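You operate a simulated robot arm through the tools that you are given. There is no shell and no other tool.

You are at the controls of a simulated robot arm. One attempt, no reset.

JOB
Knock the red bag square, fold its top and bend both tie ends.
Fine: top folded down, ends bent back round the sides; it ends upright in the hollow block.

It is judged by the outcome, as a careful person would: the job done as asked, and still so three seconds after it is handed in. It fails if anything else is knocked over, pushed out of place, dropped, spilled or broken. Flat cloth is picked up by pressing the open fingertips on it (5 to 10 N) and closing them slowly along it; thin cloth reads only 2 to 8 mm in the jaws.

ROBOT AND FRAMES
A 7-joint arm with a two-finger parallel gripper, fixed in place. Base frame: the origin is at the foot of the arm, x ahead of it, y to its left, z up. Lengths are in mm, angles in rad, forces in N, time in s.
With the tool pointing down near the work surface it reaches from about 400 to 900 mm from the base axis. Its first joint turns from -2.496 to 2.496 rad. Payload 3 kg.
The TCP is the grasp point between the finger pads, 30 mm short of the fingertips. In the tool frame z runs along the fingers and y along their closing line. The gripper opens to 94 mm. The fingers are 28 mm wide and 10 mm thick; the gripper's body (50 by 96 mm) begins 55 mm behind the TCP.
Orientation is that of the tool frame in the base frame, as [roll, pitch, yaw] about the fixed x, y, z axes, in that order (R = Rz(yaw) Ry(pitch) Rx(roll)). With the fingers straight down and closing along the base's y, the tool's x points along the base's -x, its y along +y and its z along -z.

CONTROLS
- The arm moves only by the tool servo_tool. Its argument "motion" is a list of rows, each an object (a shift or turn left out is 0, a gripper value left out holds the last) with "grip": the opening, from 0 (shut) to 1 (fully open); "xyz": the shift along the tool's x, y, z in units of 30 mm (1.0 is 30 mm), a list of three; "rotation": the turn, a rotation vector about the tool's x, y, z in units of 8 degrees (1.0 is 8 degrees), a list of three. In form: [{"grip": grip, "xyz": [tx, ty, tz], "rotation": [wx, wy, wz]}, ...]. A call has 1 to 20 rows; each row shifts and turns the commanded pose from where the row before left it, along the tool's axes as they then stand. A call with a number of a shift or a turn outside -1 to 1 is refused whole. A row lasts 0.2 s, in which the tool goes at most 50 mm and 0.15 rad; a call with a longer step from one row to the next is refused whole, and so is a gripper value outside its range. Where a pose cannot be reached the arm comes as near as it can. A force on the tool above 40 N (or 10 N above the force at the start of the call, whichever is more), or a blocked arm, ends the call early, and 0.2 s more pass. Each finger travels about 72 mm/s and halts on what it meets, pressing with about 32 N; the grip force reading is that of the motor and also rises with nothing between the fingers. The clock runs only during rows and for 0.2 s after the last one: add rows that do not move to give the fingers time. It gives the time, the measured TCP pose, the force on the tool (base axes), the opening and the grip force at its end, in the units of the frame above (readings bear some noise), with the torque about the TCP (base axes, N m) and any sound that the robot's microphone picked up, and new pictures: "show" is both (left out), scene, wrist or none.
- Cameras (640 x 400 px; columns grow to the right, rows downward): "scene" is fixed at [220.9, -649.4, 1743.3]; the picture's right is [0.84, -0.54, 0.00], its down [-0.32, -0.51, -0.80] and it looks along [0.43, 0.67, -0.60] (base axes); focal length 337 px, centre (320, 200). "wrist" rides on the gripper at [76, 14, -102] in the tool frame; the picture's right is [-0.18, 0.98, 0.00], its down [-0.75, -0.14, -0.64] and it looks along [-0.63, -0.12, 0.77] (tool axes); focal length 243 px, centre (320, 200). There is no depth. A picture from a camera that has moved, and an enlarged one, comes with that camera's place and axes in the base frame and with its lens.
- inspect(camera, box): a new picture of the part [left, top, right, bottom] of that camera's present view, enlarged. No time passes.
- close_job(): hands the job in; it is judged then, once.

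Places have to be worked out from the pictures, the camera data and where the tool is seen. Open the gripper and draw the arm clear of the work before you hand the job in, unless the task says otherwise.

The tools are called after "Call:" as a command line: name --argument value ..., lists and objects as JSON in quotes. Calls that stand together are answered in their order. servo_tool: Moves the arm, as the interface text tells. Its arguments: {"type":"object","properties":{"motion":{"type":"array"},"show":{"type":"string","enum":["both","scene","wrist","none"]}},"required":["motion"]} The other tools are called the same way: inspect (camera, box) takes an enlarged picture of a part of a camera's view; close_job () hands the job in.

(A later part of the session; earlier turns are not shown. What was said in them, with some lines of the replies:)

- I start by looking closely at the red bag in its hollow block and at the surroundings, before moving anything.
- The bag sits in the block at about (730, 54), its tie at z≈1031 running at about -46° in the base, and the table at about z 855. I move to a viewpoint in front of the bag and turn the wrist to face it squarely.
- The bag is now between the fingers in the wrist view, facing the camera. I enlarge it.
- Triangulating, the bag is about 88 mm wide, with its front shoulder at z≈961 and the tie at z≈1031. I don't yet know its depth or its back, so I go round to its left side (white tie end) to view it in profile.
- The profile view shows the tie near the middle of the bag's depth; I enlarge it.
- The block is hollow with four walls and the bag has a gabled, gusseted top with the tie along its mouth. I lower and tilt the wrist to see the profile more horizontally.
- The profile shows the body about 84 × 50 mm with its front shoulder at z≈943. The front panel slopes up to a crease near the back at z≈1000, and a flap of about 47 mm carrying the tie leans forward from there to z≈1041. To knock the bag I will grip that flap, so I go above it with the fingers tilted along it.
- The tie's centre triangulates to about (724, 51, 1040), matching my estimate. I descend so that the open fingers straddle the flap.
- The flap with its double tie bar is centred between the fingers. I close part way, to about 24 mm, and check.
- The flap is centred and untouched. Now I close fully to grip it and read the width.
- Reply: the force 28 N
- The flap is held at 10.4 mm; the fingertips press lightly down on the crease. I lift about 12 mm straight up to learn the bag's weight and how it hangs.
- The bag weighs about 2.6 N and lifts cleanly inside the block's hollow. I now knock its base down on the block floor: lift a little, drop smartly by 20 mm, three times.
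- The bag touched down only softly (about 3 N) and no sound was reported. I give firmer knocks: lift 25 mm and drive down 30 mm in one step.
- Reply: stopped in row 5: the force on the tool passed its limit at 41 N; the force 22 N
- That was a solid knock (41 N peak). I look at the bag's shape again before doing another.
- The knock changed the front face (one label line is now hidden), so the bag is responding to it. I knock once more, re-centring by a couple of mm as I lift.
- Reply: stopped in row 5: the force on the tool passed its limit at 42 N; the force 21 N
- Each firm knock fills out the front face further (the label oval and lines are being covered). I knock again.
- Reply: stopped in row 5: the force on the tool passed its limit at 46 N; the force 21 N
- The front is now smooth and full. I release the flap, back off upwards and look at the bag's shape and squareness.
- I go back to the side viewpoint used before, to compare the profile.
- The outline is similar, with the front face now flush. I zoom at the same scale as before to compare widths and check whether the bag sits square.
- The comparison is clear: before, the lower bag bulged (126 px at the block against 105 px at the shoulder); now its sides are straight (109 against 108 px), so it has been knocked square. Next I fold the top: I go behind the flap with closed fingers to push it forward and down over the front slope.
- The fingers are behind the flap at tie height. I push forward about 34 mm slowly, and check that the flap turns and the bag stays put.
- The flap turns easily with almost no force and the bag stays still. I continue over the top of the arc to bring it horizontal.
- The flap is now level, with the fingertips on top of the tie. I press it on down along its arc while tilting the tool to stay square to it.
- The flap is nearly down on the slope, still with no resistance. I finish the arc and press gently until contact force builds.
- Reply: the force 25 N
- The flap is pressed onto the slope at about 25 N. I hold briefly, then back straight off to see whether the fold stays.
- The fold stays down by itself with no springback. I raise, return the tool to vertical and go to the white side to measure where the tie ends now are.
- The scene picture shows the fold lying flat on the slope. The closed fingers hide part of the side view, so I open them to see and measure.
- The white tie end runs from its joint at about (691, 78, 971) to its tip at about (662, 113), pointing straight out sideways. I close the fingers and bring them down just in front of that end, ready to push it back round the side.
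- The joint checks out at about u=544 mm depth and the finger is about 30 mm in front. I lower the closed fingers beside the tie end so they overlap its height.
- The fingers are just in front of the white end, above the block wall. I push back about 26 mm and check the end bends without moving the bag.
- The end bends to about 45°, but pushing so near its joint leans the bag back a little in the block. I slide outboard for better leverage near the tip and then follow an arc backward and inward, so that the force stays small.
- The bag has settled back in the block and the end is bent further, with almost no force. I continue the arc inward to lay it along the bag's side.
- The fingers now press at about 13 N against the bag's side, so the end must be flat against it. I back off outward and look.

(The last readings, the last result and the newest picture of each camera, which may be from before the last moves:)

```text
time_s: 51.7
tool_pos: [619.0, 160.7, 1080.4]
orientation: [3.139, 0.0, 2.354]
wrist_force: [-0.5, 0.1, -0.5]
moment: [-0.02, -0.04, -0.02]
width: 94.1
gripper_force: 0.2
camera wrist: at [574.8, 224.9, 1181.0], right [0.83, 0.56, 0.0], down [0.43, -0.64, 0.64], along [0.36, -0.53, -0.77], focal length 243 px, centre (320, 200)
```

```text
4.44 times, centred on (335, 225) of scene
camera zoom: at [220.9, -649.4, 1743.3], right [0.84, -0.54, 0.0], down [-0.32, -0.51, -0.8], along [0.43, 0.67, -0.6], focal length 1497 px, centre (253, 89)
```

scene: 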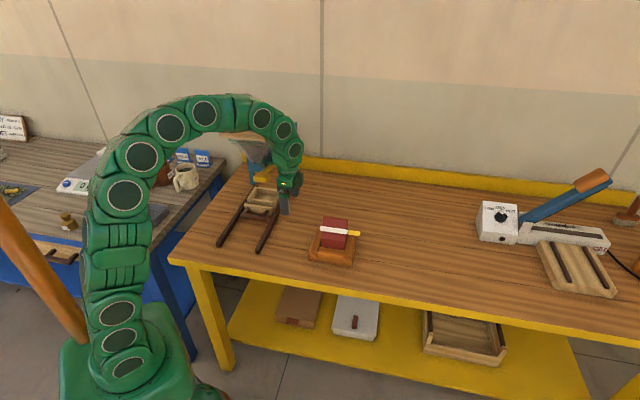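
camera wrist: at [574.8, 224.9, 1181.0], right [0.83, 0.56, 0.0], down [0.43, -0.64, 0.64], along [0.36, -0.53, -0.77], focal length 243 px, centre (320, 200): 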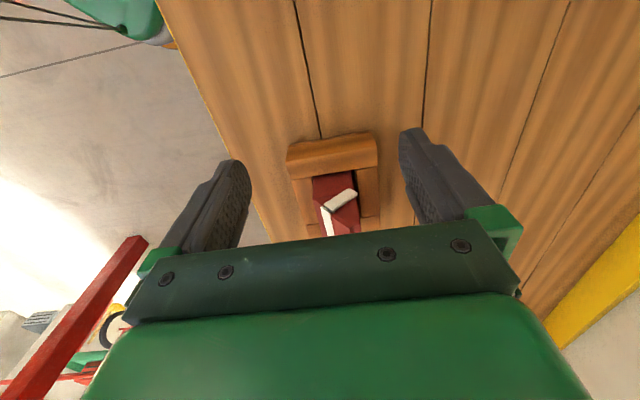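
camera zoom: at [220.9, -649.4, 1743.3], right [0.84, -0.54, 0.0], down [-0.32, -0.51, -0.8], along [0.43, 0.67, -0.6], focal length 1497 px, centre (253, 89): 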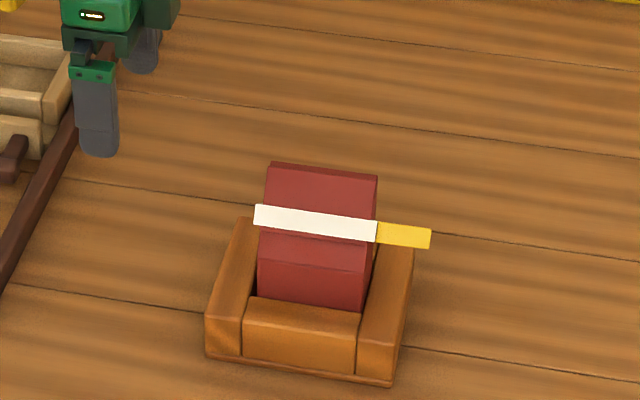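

The white end lies at about 92°, straight back along the side, and the bag stands upright. Now the yellow end: I raise, cross over and come down in front of it.

Call:
servo_tool --motion '[{"xyz": [0, 0, -0.85], "grip": 0.5}, {"xyz": [0, 0, -0.85], "grip": 0}, {"xyz": [-0.875, -0.167, 0]}, {"xyz": [-0.875, -0.167, 0]}, {"xyz": [-0.875, -0.167, 0]}, {"xyz": [-0.875, -0.167, 0]}, {"xyz": [-0.875, -0.167, 0]}, {"xyz": [-0.875, -0.167, 0]}, {"xyz": [-0.875, -0.167, 0]}, {"xyz": [-0.875, -0.167, 0]}, {"xyz": [-0.875, -0.167, 0]}, {"xyz": [0, 0, 0.9]}, {"xyz": [0, 0, 0.9]}, {}]'

Call:
inspect --camera "wrist" --box '[240, 0, 440, 240]'

Call:
inspect --camera "scene" --box '[290, 180, 380, 270]'

```text
time_s: 54.7
tool_pos: [752.1, -41.3, 1079.0]
orientation: [3.138, -0.001, 2.353]
wrist_force: [-0.6, -0.9, 0.0]
moment: [-0.03, 0.04, 0.01]
width: 0.1
gripper_force: 31.9
camera wrist: at [708.0, 23.4, 1180.6], right [0.83, 0.56, 0.0], down [0.43, -0.64, 0.64], along [0.36, -0.53, -0.77], focal length 243 px, centre (320, 200)
```

scene: 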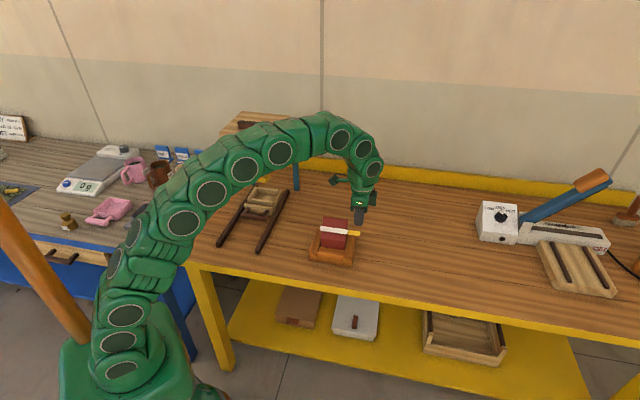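
wrist: 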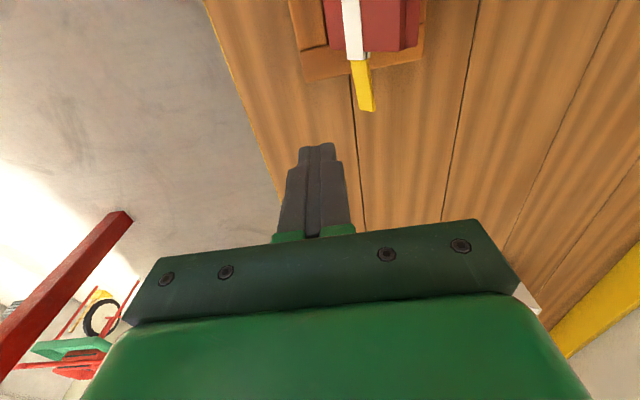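

```text
1.67 times, centred on (340, 120) of wrist
camera zoom: at [708.0, 23.4, 1180.6], right [0.83, 0.56, 0.0], down [0.43, -0.64, 0.64], along [0.36, -0.53, -0.77], focal length 404 px, centre (287, 333)
```

zoom: 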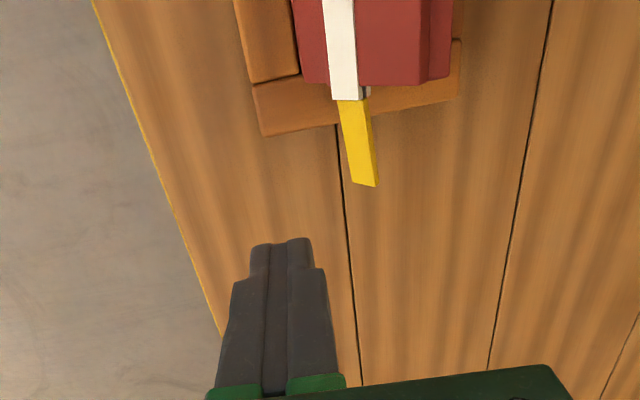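

```text
4.44 times, centred on (335, 225) of scene
camera zoom: at [220.9, -649.4, 1743.3], right [0.84, -0.54, 0.0], down [-0.32, -0.51, -0.8], along [0.43, 0.67, -0.6], focal length 1497 px, centre (253, 89)
```

zoom: 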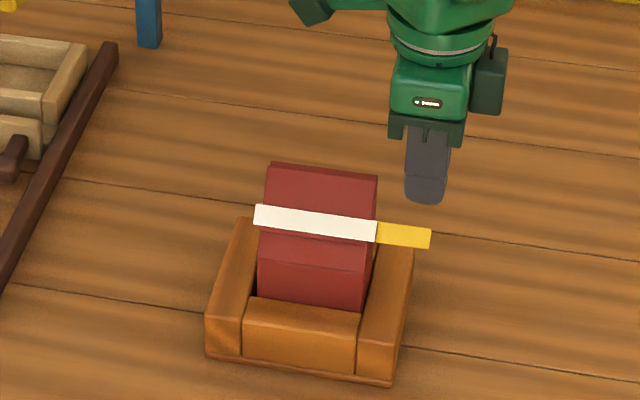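

The yellow joint is at about depth u=540, v=-524, tip v=-564; my fingers are 30 mm in front of its outer half. I go down to its height.

Call:
servo_tool --motion '[{"xyz": [0.1, 0, 0.95]}, {"xyz": [0, 0, 0.95]}, {"xyz": [0, 0, 0.95]}, {"xyz": [0, 0, 0.88]}, {}]'

Call:
inspect --camera "wrist" --box '[240, 0, 440, 240]'

Call:
inspect --camera "scene" --box '[290, 180, 380, 270]'

```text
time_s: 55.9
tool_pos: [751.4, -36.5, 966.7]
orientation: [3.14, -0.002, 2.352]
wrist_force: [-0.3, -0.1, 0.5]
moment: [-0.02, -0.03, 0.04]
width: 0.1
gripper_force: 32.2
camera wrist: at [707.1, 27.9, 1068.4], right [0.83, 0.56, 0.0], down [0.43, -0.64, 0.64], along [0.36, -0.53, -0.77], focal length 243 px, centre (320, 200)
```

scene: 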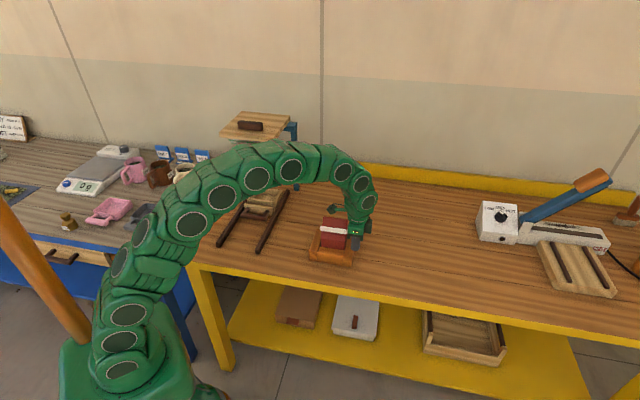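
wrist: 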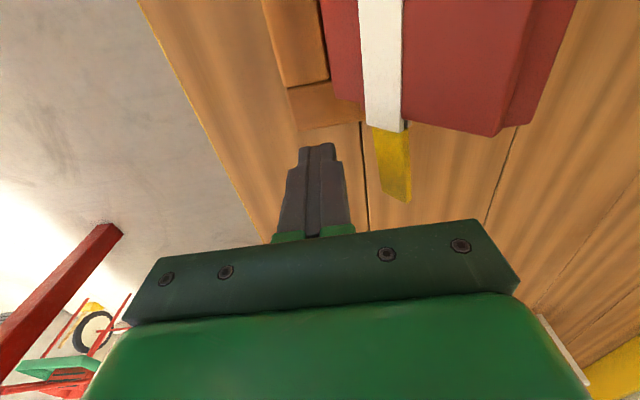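

```text
1.67 times, centred on (340, 120) of wrist
camera zoom: at [707.1, 27.9, 1068.4], right [0.83, 0.56, 0.0], down [0.43, -0.64, 0.64], along [0.36, -0.53, -0.77], focal length 404 px, centre (287, 333)
```

zoom: 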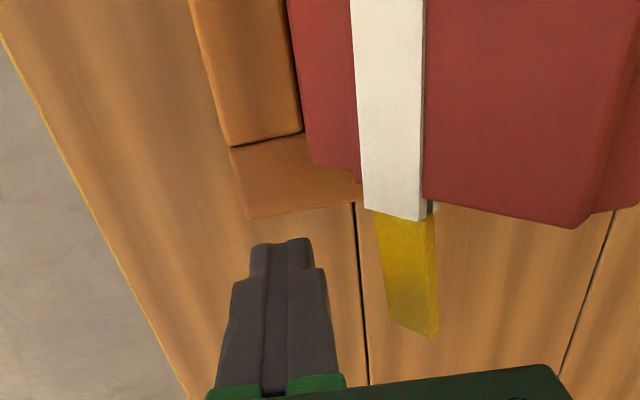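

```text
4.44 times, centred on (335, 225) of scene
camera zoom: at [220.9, -649.4, 1743.3], right [0.84, -0.54, 0.0], down [-0.32, -0.51, -0.8], along [0.43, 0.67, -0.6], focal length 1497 px, centre (253, 89)
```

zoom: 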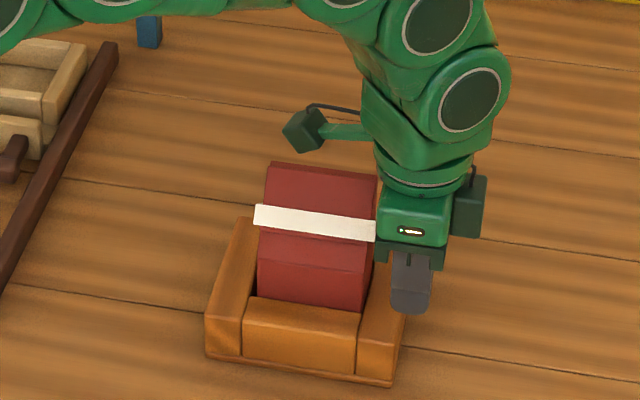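

Now I push the yellow end back with good leverage, about 36 mm, starting the inward arc.

Call:
servo_tool --motion '[{"xyz": [0, 0.3, 0]}, {"xyz": [0, 0.3, 0]}, {"xyz": [0, 0.3, 0]}, {"xyz": [0, 0.3, 0]}, {"xyz": [0.12, 0.2, 0]}, {}]' --show "wrist"

Call:
inspect --camera "wrist" --box '[240, 0, 440, 240]'

Call:
inspect --camera "scene" --box '[290, 180, 380, 270]'

```text
time_s: 57.3
tool_pos: [778.3, -5.3, 965.6]
orientation: [3.138, -0.001, 2.352]
wrist_force: [-0.2, -0.4, -0.4]
moment: [-0.02, 0.02, -0.03]
width: 0.0
gripper_force: 32.1
camera wrist: at [733.9, 59.2, 1066.7], right [0.83, 0.56, 0.0], down [0.43, -0.64, 0.64], along [0.36, -0.53, -0.77], focal length 243 px, centre (320, 200)
```

wrist: 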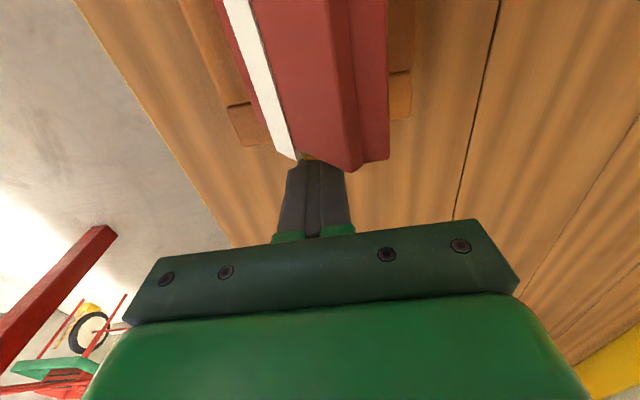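

```text
1.67 times, centred on (340, 120) of wrist
camera zoom: at [733.9, 59.2, 1066.7], right [0.83, 0.56, 0.0], down [0.43, -0.64, 0.64], along [0.36, -0.53, -0.77], focal length 404 px, centre (287, 333)
```

zoom: 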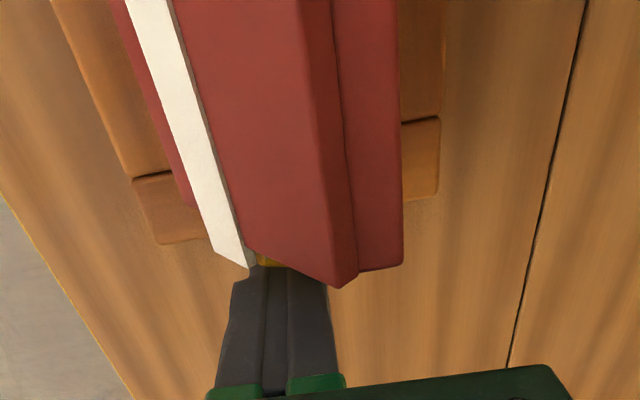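

```text
4.44 times, centred on (335, 225) of scene
camera zoom: at [220.9, -649.4, 1743.3], right [0.84, -0.54, 0.0], down [-0.32, -0.51, -0.8], along [0.43, 0.67, -0.6], focal length 1497 px, centre (253, 89)
```

zoom: 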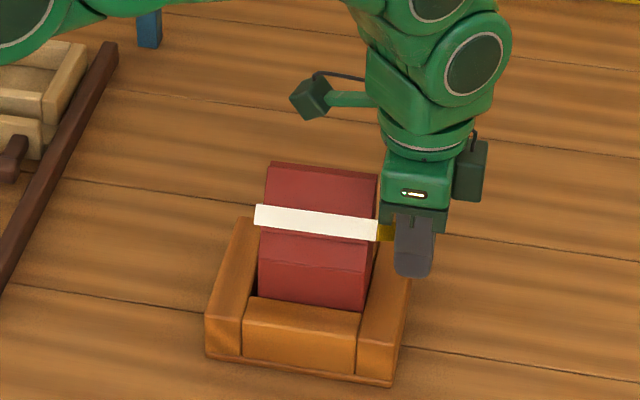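

The bag stayed put and the yellow end is folding back. I continue the arc inward until it presses on the side.

Call:
servo_tool --motion '[{"xyz": [0.12, 0.07, 0]}, {"xyz": [0.13, 0.07, 0]}, {"xyz": [0.13, 0.04, 0]}, {"xyz": [0.13, 0.03, 0]}, {}]' --show "wrist"

Call:
inspect --camera "scene" --box '[290, 180, 380, 270]'

```text
time_s: 58.5
tool_pos: [771.7, 9.8, 964.7]
orientation: [3.138, 0.001, 2.352]
wrist_force: [0.9, -1.2, 1.0]
moment: [0.0, 0.0, 0.02]
width: 0.0
gripper_force: 31.8
camera wrist: at [727.3, 74.9, 1066.0], right [0.83, 0.56, 0.0], down [0.43, -0.64, 0.64], along [0.36, -0.53, -0.77], focal length 243 px, centre (320, 200)
```

wrist: 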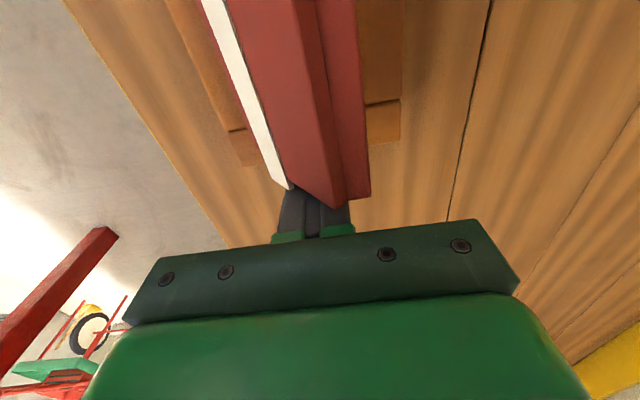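

```text
4.44 times, centred on (335, 225) of scene
camera zoom: at [220.9, -649.4, 1743.3], right [0.84, -0.54, 0.0], down [-0.32, -0.51, -0.8], along [0.43, 0.67, -0.6], focal length 1497 px, centre (253, 89)
```

zoom: 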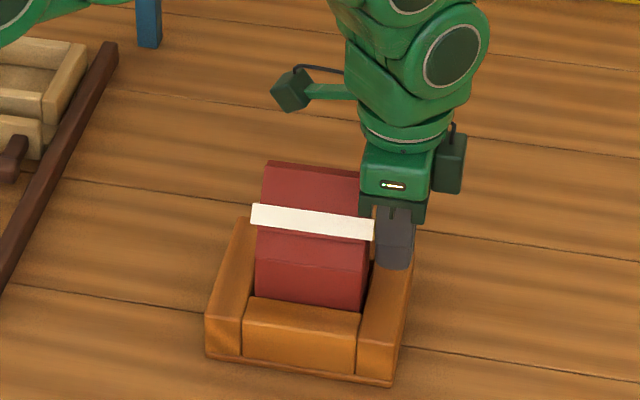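

Contact is just starting (1.5 N). I press in a few mm more until there is a firm reaction, as with the white end.

Call:
servo_tool --motion '[{"xyz": [0.08, 0, 0]}, {"xyz": [0.08, 0, 0]}, {"xyz": [0.06, 0, 0]}, {}]' --show "none"

Call:
inspect --camera "scene" --box '[290, 180, 380, 270]'

```text
time_s: 59.5
tool_pos: [767.1, 14.2, 966.5]
orientation: [3.137, 0.002, 2.352]
wrist_force: [10.8, -9.7, 8.8]
moment: [0.15, 0.3, 0.09]
width: 0.0
gripper_force: 31.7
```

```text
4.44 times, centred on (335, 225) of scene
camera zoom: at [220.9, -649.4, 1743.3], right [0.84, -0.54, 0.0], down [-0.32, -0.51, -0.8], along [0.43, 0.67, -0.6], focal length 1497 px, centre (253, 89)
```

zoom: 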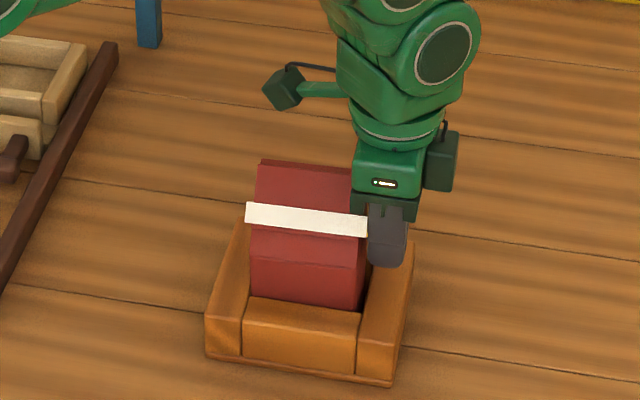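

The end is pressed at about 15 N against the side, with the bag leaning slightly on the opposite wall. I back off slowly outward, then rise clear and check.

Call:
servo_tool --motion '[{"xyz": [-0.1, 0, 0]}, {"xyz": [-0.2, 0, 0]}, {"xyz": [-0.6, 0, 0]}, {"xyz": [-0.4, 0, -0.5]}, {"xyz": [0, 0, -1]}, {"xyz": [0, 0, -1]}, {"xyz": [0, 0, -1]}, {"xyz": [0, 0, -1]}, {"xyz": [0, 0, -1]}, {}]'

Call:
inspect --camera "scene" --box '[290, 180, 380, 270]'

Call:
inspect --camera "wrist" --box '[240, 0, 440, 200]'

```text
time_s: 61.7
tool_pos: [794.6, -13.3, 1131.7]
orientation: [3.138, -0.001, 2.353]
wrist_force: [0.2, 0.1, 0.2]
moment: [0.0, -0.02, 0.04]
width: 0.0
gripper_force: 31.4
camera wrist: at [750.1, 51.6, 1233.3], right [0.83, 0.56, 0.0], down [0.43, -0.64, 0.64], along [0.36, -0.53, -0.77], focal length 243 px, centre (320, 200)
```

scene: 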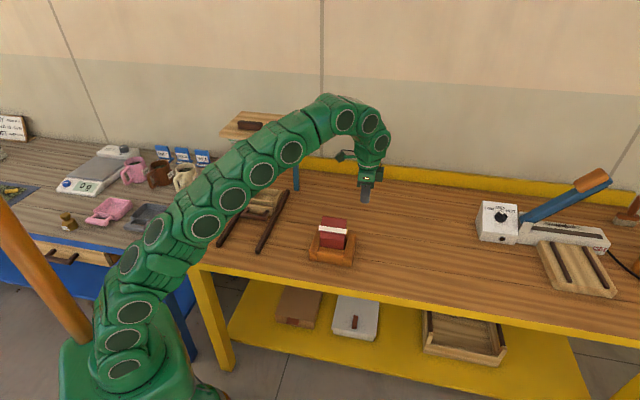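
wrist: 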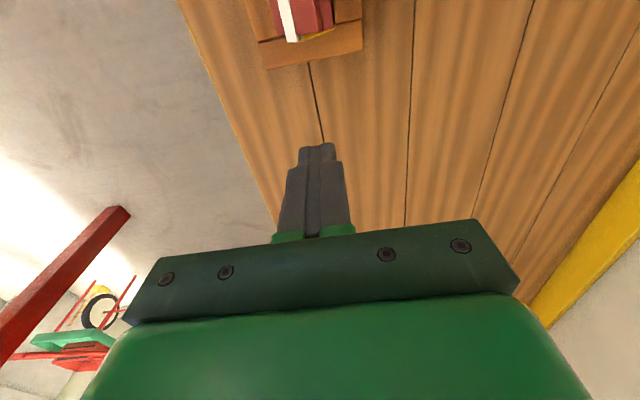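

```text
4.44 times, centred on (335, 225) of scene
camera zoom: at [220.9, -649.4, 1743.3], right [0.84, -0.54, 0.0], down [-0.32, -0.51, -0.8], along [0.43, 0.67, -0.6], focal length 1497 px, centre (253, 89)
```

zoom: 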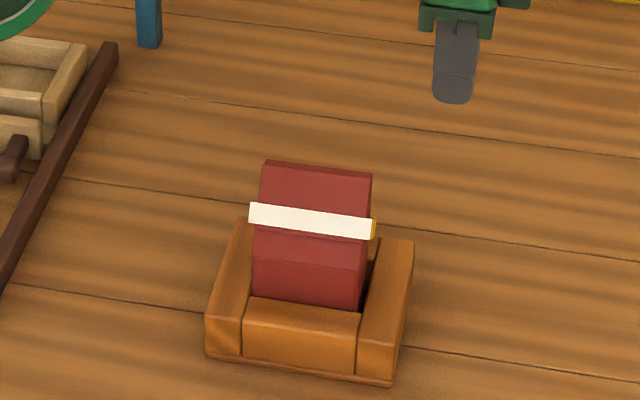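

```text
2.00 times, centred on (340, 100) of wrist
camera zoom: at [750.1, 51.6, 1233.3], right [0.83, 0.56, 0.0], down [0.43, -0.64, 0.64], along [0.36, -0.53, -0.77], focal length 485 px, centre (280, 400)
```

zoom: 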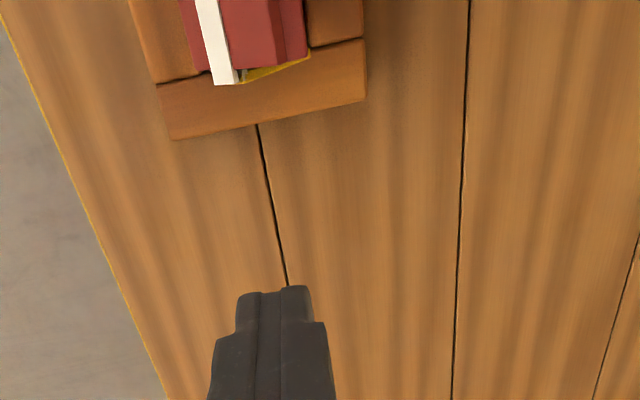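

Both ends now lie back. I go to the front viewpoint, opening the gripper, to check uprightness and both sides.

Call:
servo_tool --motion '[{"xyz": [0, 0, -1]}, {"xyz": [0, -0.9, -0.9]}, {"xyz": [0.5, -0.95, -0.9]}, {"xyz": [0.6, -0.95, -0.8], "grip": 0.5}, {"xyz": [0.7, -0.95, 0], "grip": 1.0}, {"xyz": [0.7, -0.95, 0]}, {"xyz": [0.6, -0.95, 0]}, {"rotation": [0, 0, -0.94]}, {"rotation": [0, 0, -0.94]}, {"rotation": [0, 0, -0.94]}, {"rotation": [0, 0, -0.94]}, {"rotation": [0, 0, -0.94]}, {"rotation": [0, 0, -0.94]}, {"rotation": [0, 0, -0.94]}, {"rotation": [0, 0, -0.94]}, {"rotation": [0, 0, -0.94]}, {"rotation": [0, 0, -0.94]}, {"rotation": [0, 0, -0.94]}, {"rotation": [0, 0, -0.94]}, {}]'

Call:
inspect --camera "wrist" --box '[270, 100, 420, 210]'

Call:
inspect --camera "scene" --box '[300, 200, 370, 270]'

```text
time_s: 65.9
tool_pos: [607.5, -67.4, 1238.7]
orientation: [3.14, 0.004, -2.353]
wrist_force: [0.3, 0.1, -1.3]
moment: [-0.02, -0.04, 0.03]
width: 93.8
gripper_force: 0.0
camera wrist: at [543.8, -110.8, 1339.2], right [-0.57, 0.82, 0.0], down [0.63, 0.43, 0.64], along [0.53, 0.37, -0.76], focal length 243 px, centre (320, 200)
```

scene: 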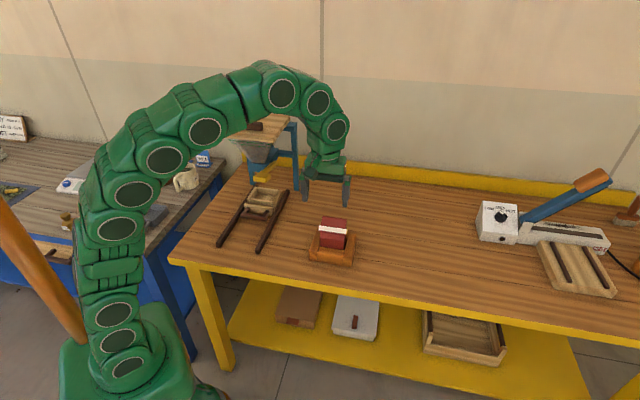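
wrist: 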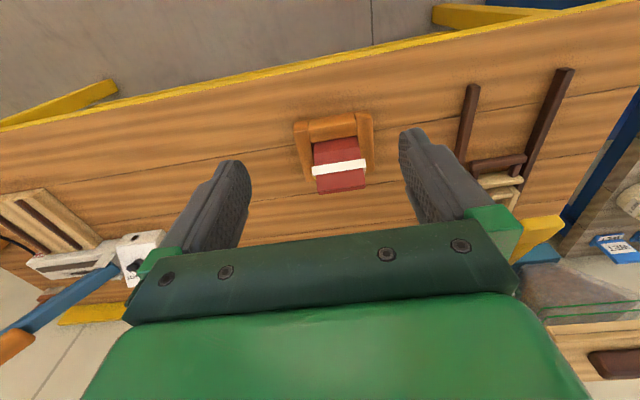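

```text
3.64 times, centred on (345, 155) of wrist
camera zoom: at [543.8, -110.8, 1339.2], right [-0.57, 0.82, 0.0], down [0.63, 0.43, 0.64], along [0.53, 0.37, -0.76], focal length 882 px, centre (229, 364)
```

zoom: 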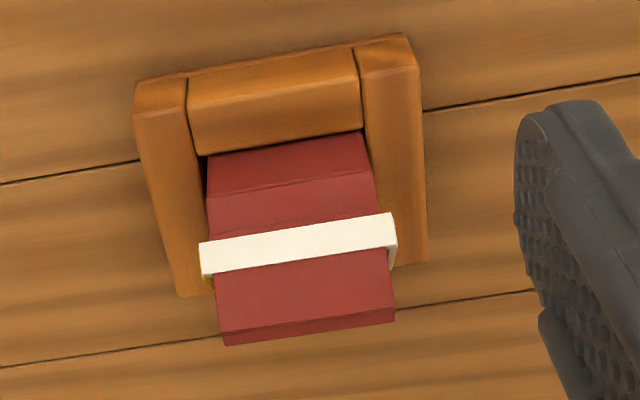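

```text
5.71 times, centred on (335, 235) of scene
camera zoom: at [220.9, -649.4, 1743.3], right [0.84, -0.54, 0.0], down [-0.32, -0.51, -0.8], along [0.43, 0.67, -0.6], focal length 1925 px, centre (234, 0)
```

zoom: 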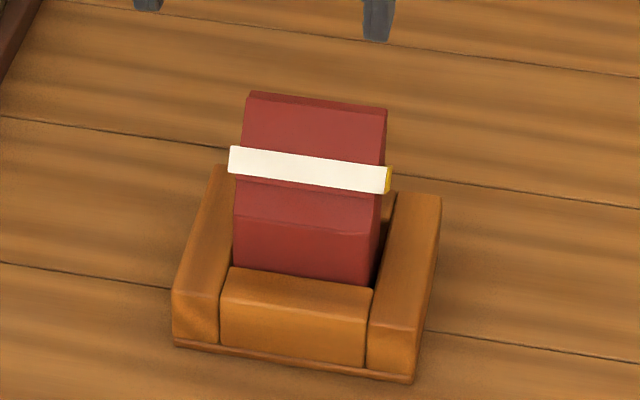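

Everything looks right: the fold lies flat with the tie across the front, both ends are bent back along the sides, and the bag stands square and upright in the block. The block hasn't moved. The gripper is open and clear above, so I hand the job in.

Call:
close_job

```text
The job is handed in.
```

The red bag is knocked square, its top is folded down, both tie ends are bent back, and it is standing upright in the hollow block. I have handed it in.

- **Knocked square:** I lifted the bag by its top and knocked it on the block floor, three times firmly, at a bit over 40 N. The lower sides bulged before and were straight afterwards. The label on the front disappeared from view as the bag squared up.
- **Top folded:** the flap lies flat on the front slope. It did not spring back when I let go.
- **Tie ends bent:** the white end measured about 92°, straight back along its side. The yellow end was pressed flat against its side in the same way; I checked that one by eye only.

While I bent the ends, the bag leaned a little in the block. It settled upright each time. In the last pictures nothing else had moved. The gripper is open and the arm is clear of the bag.
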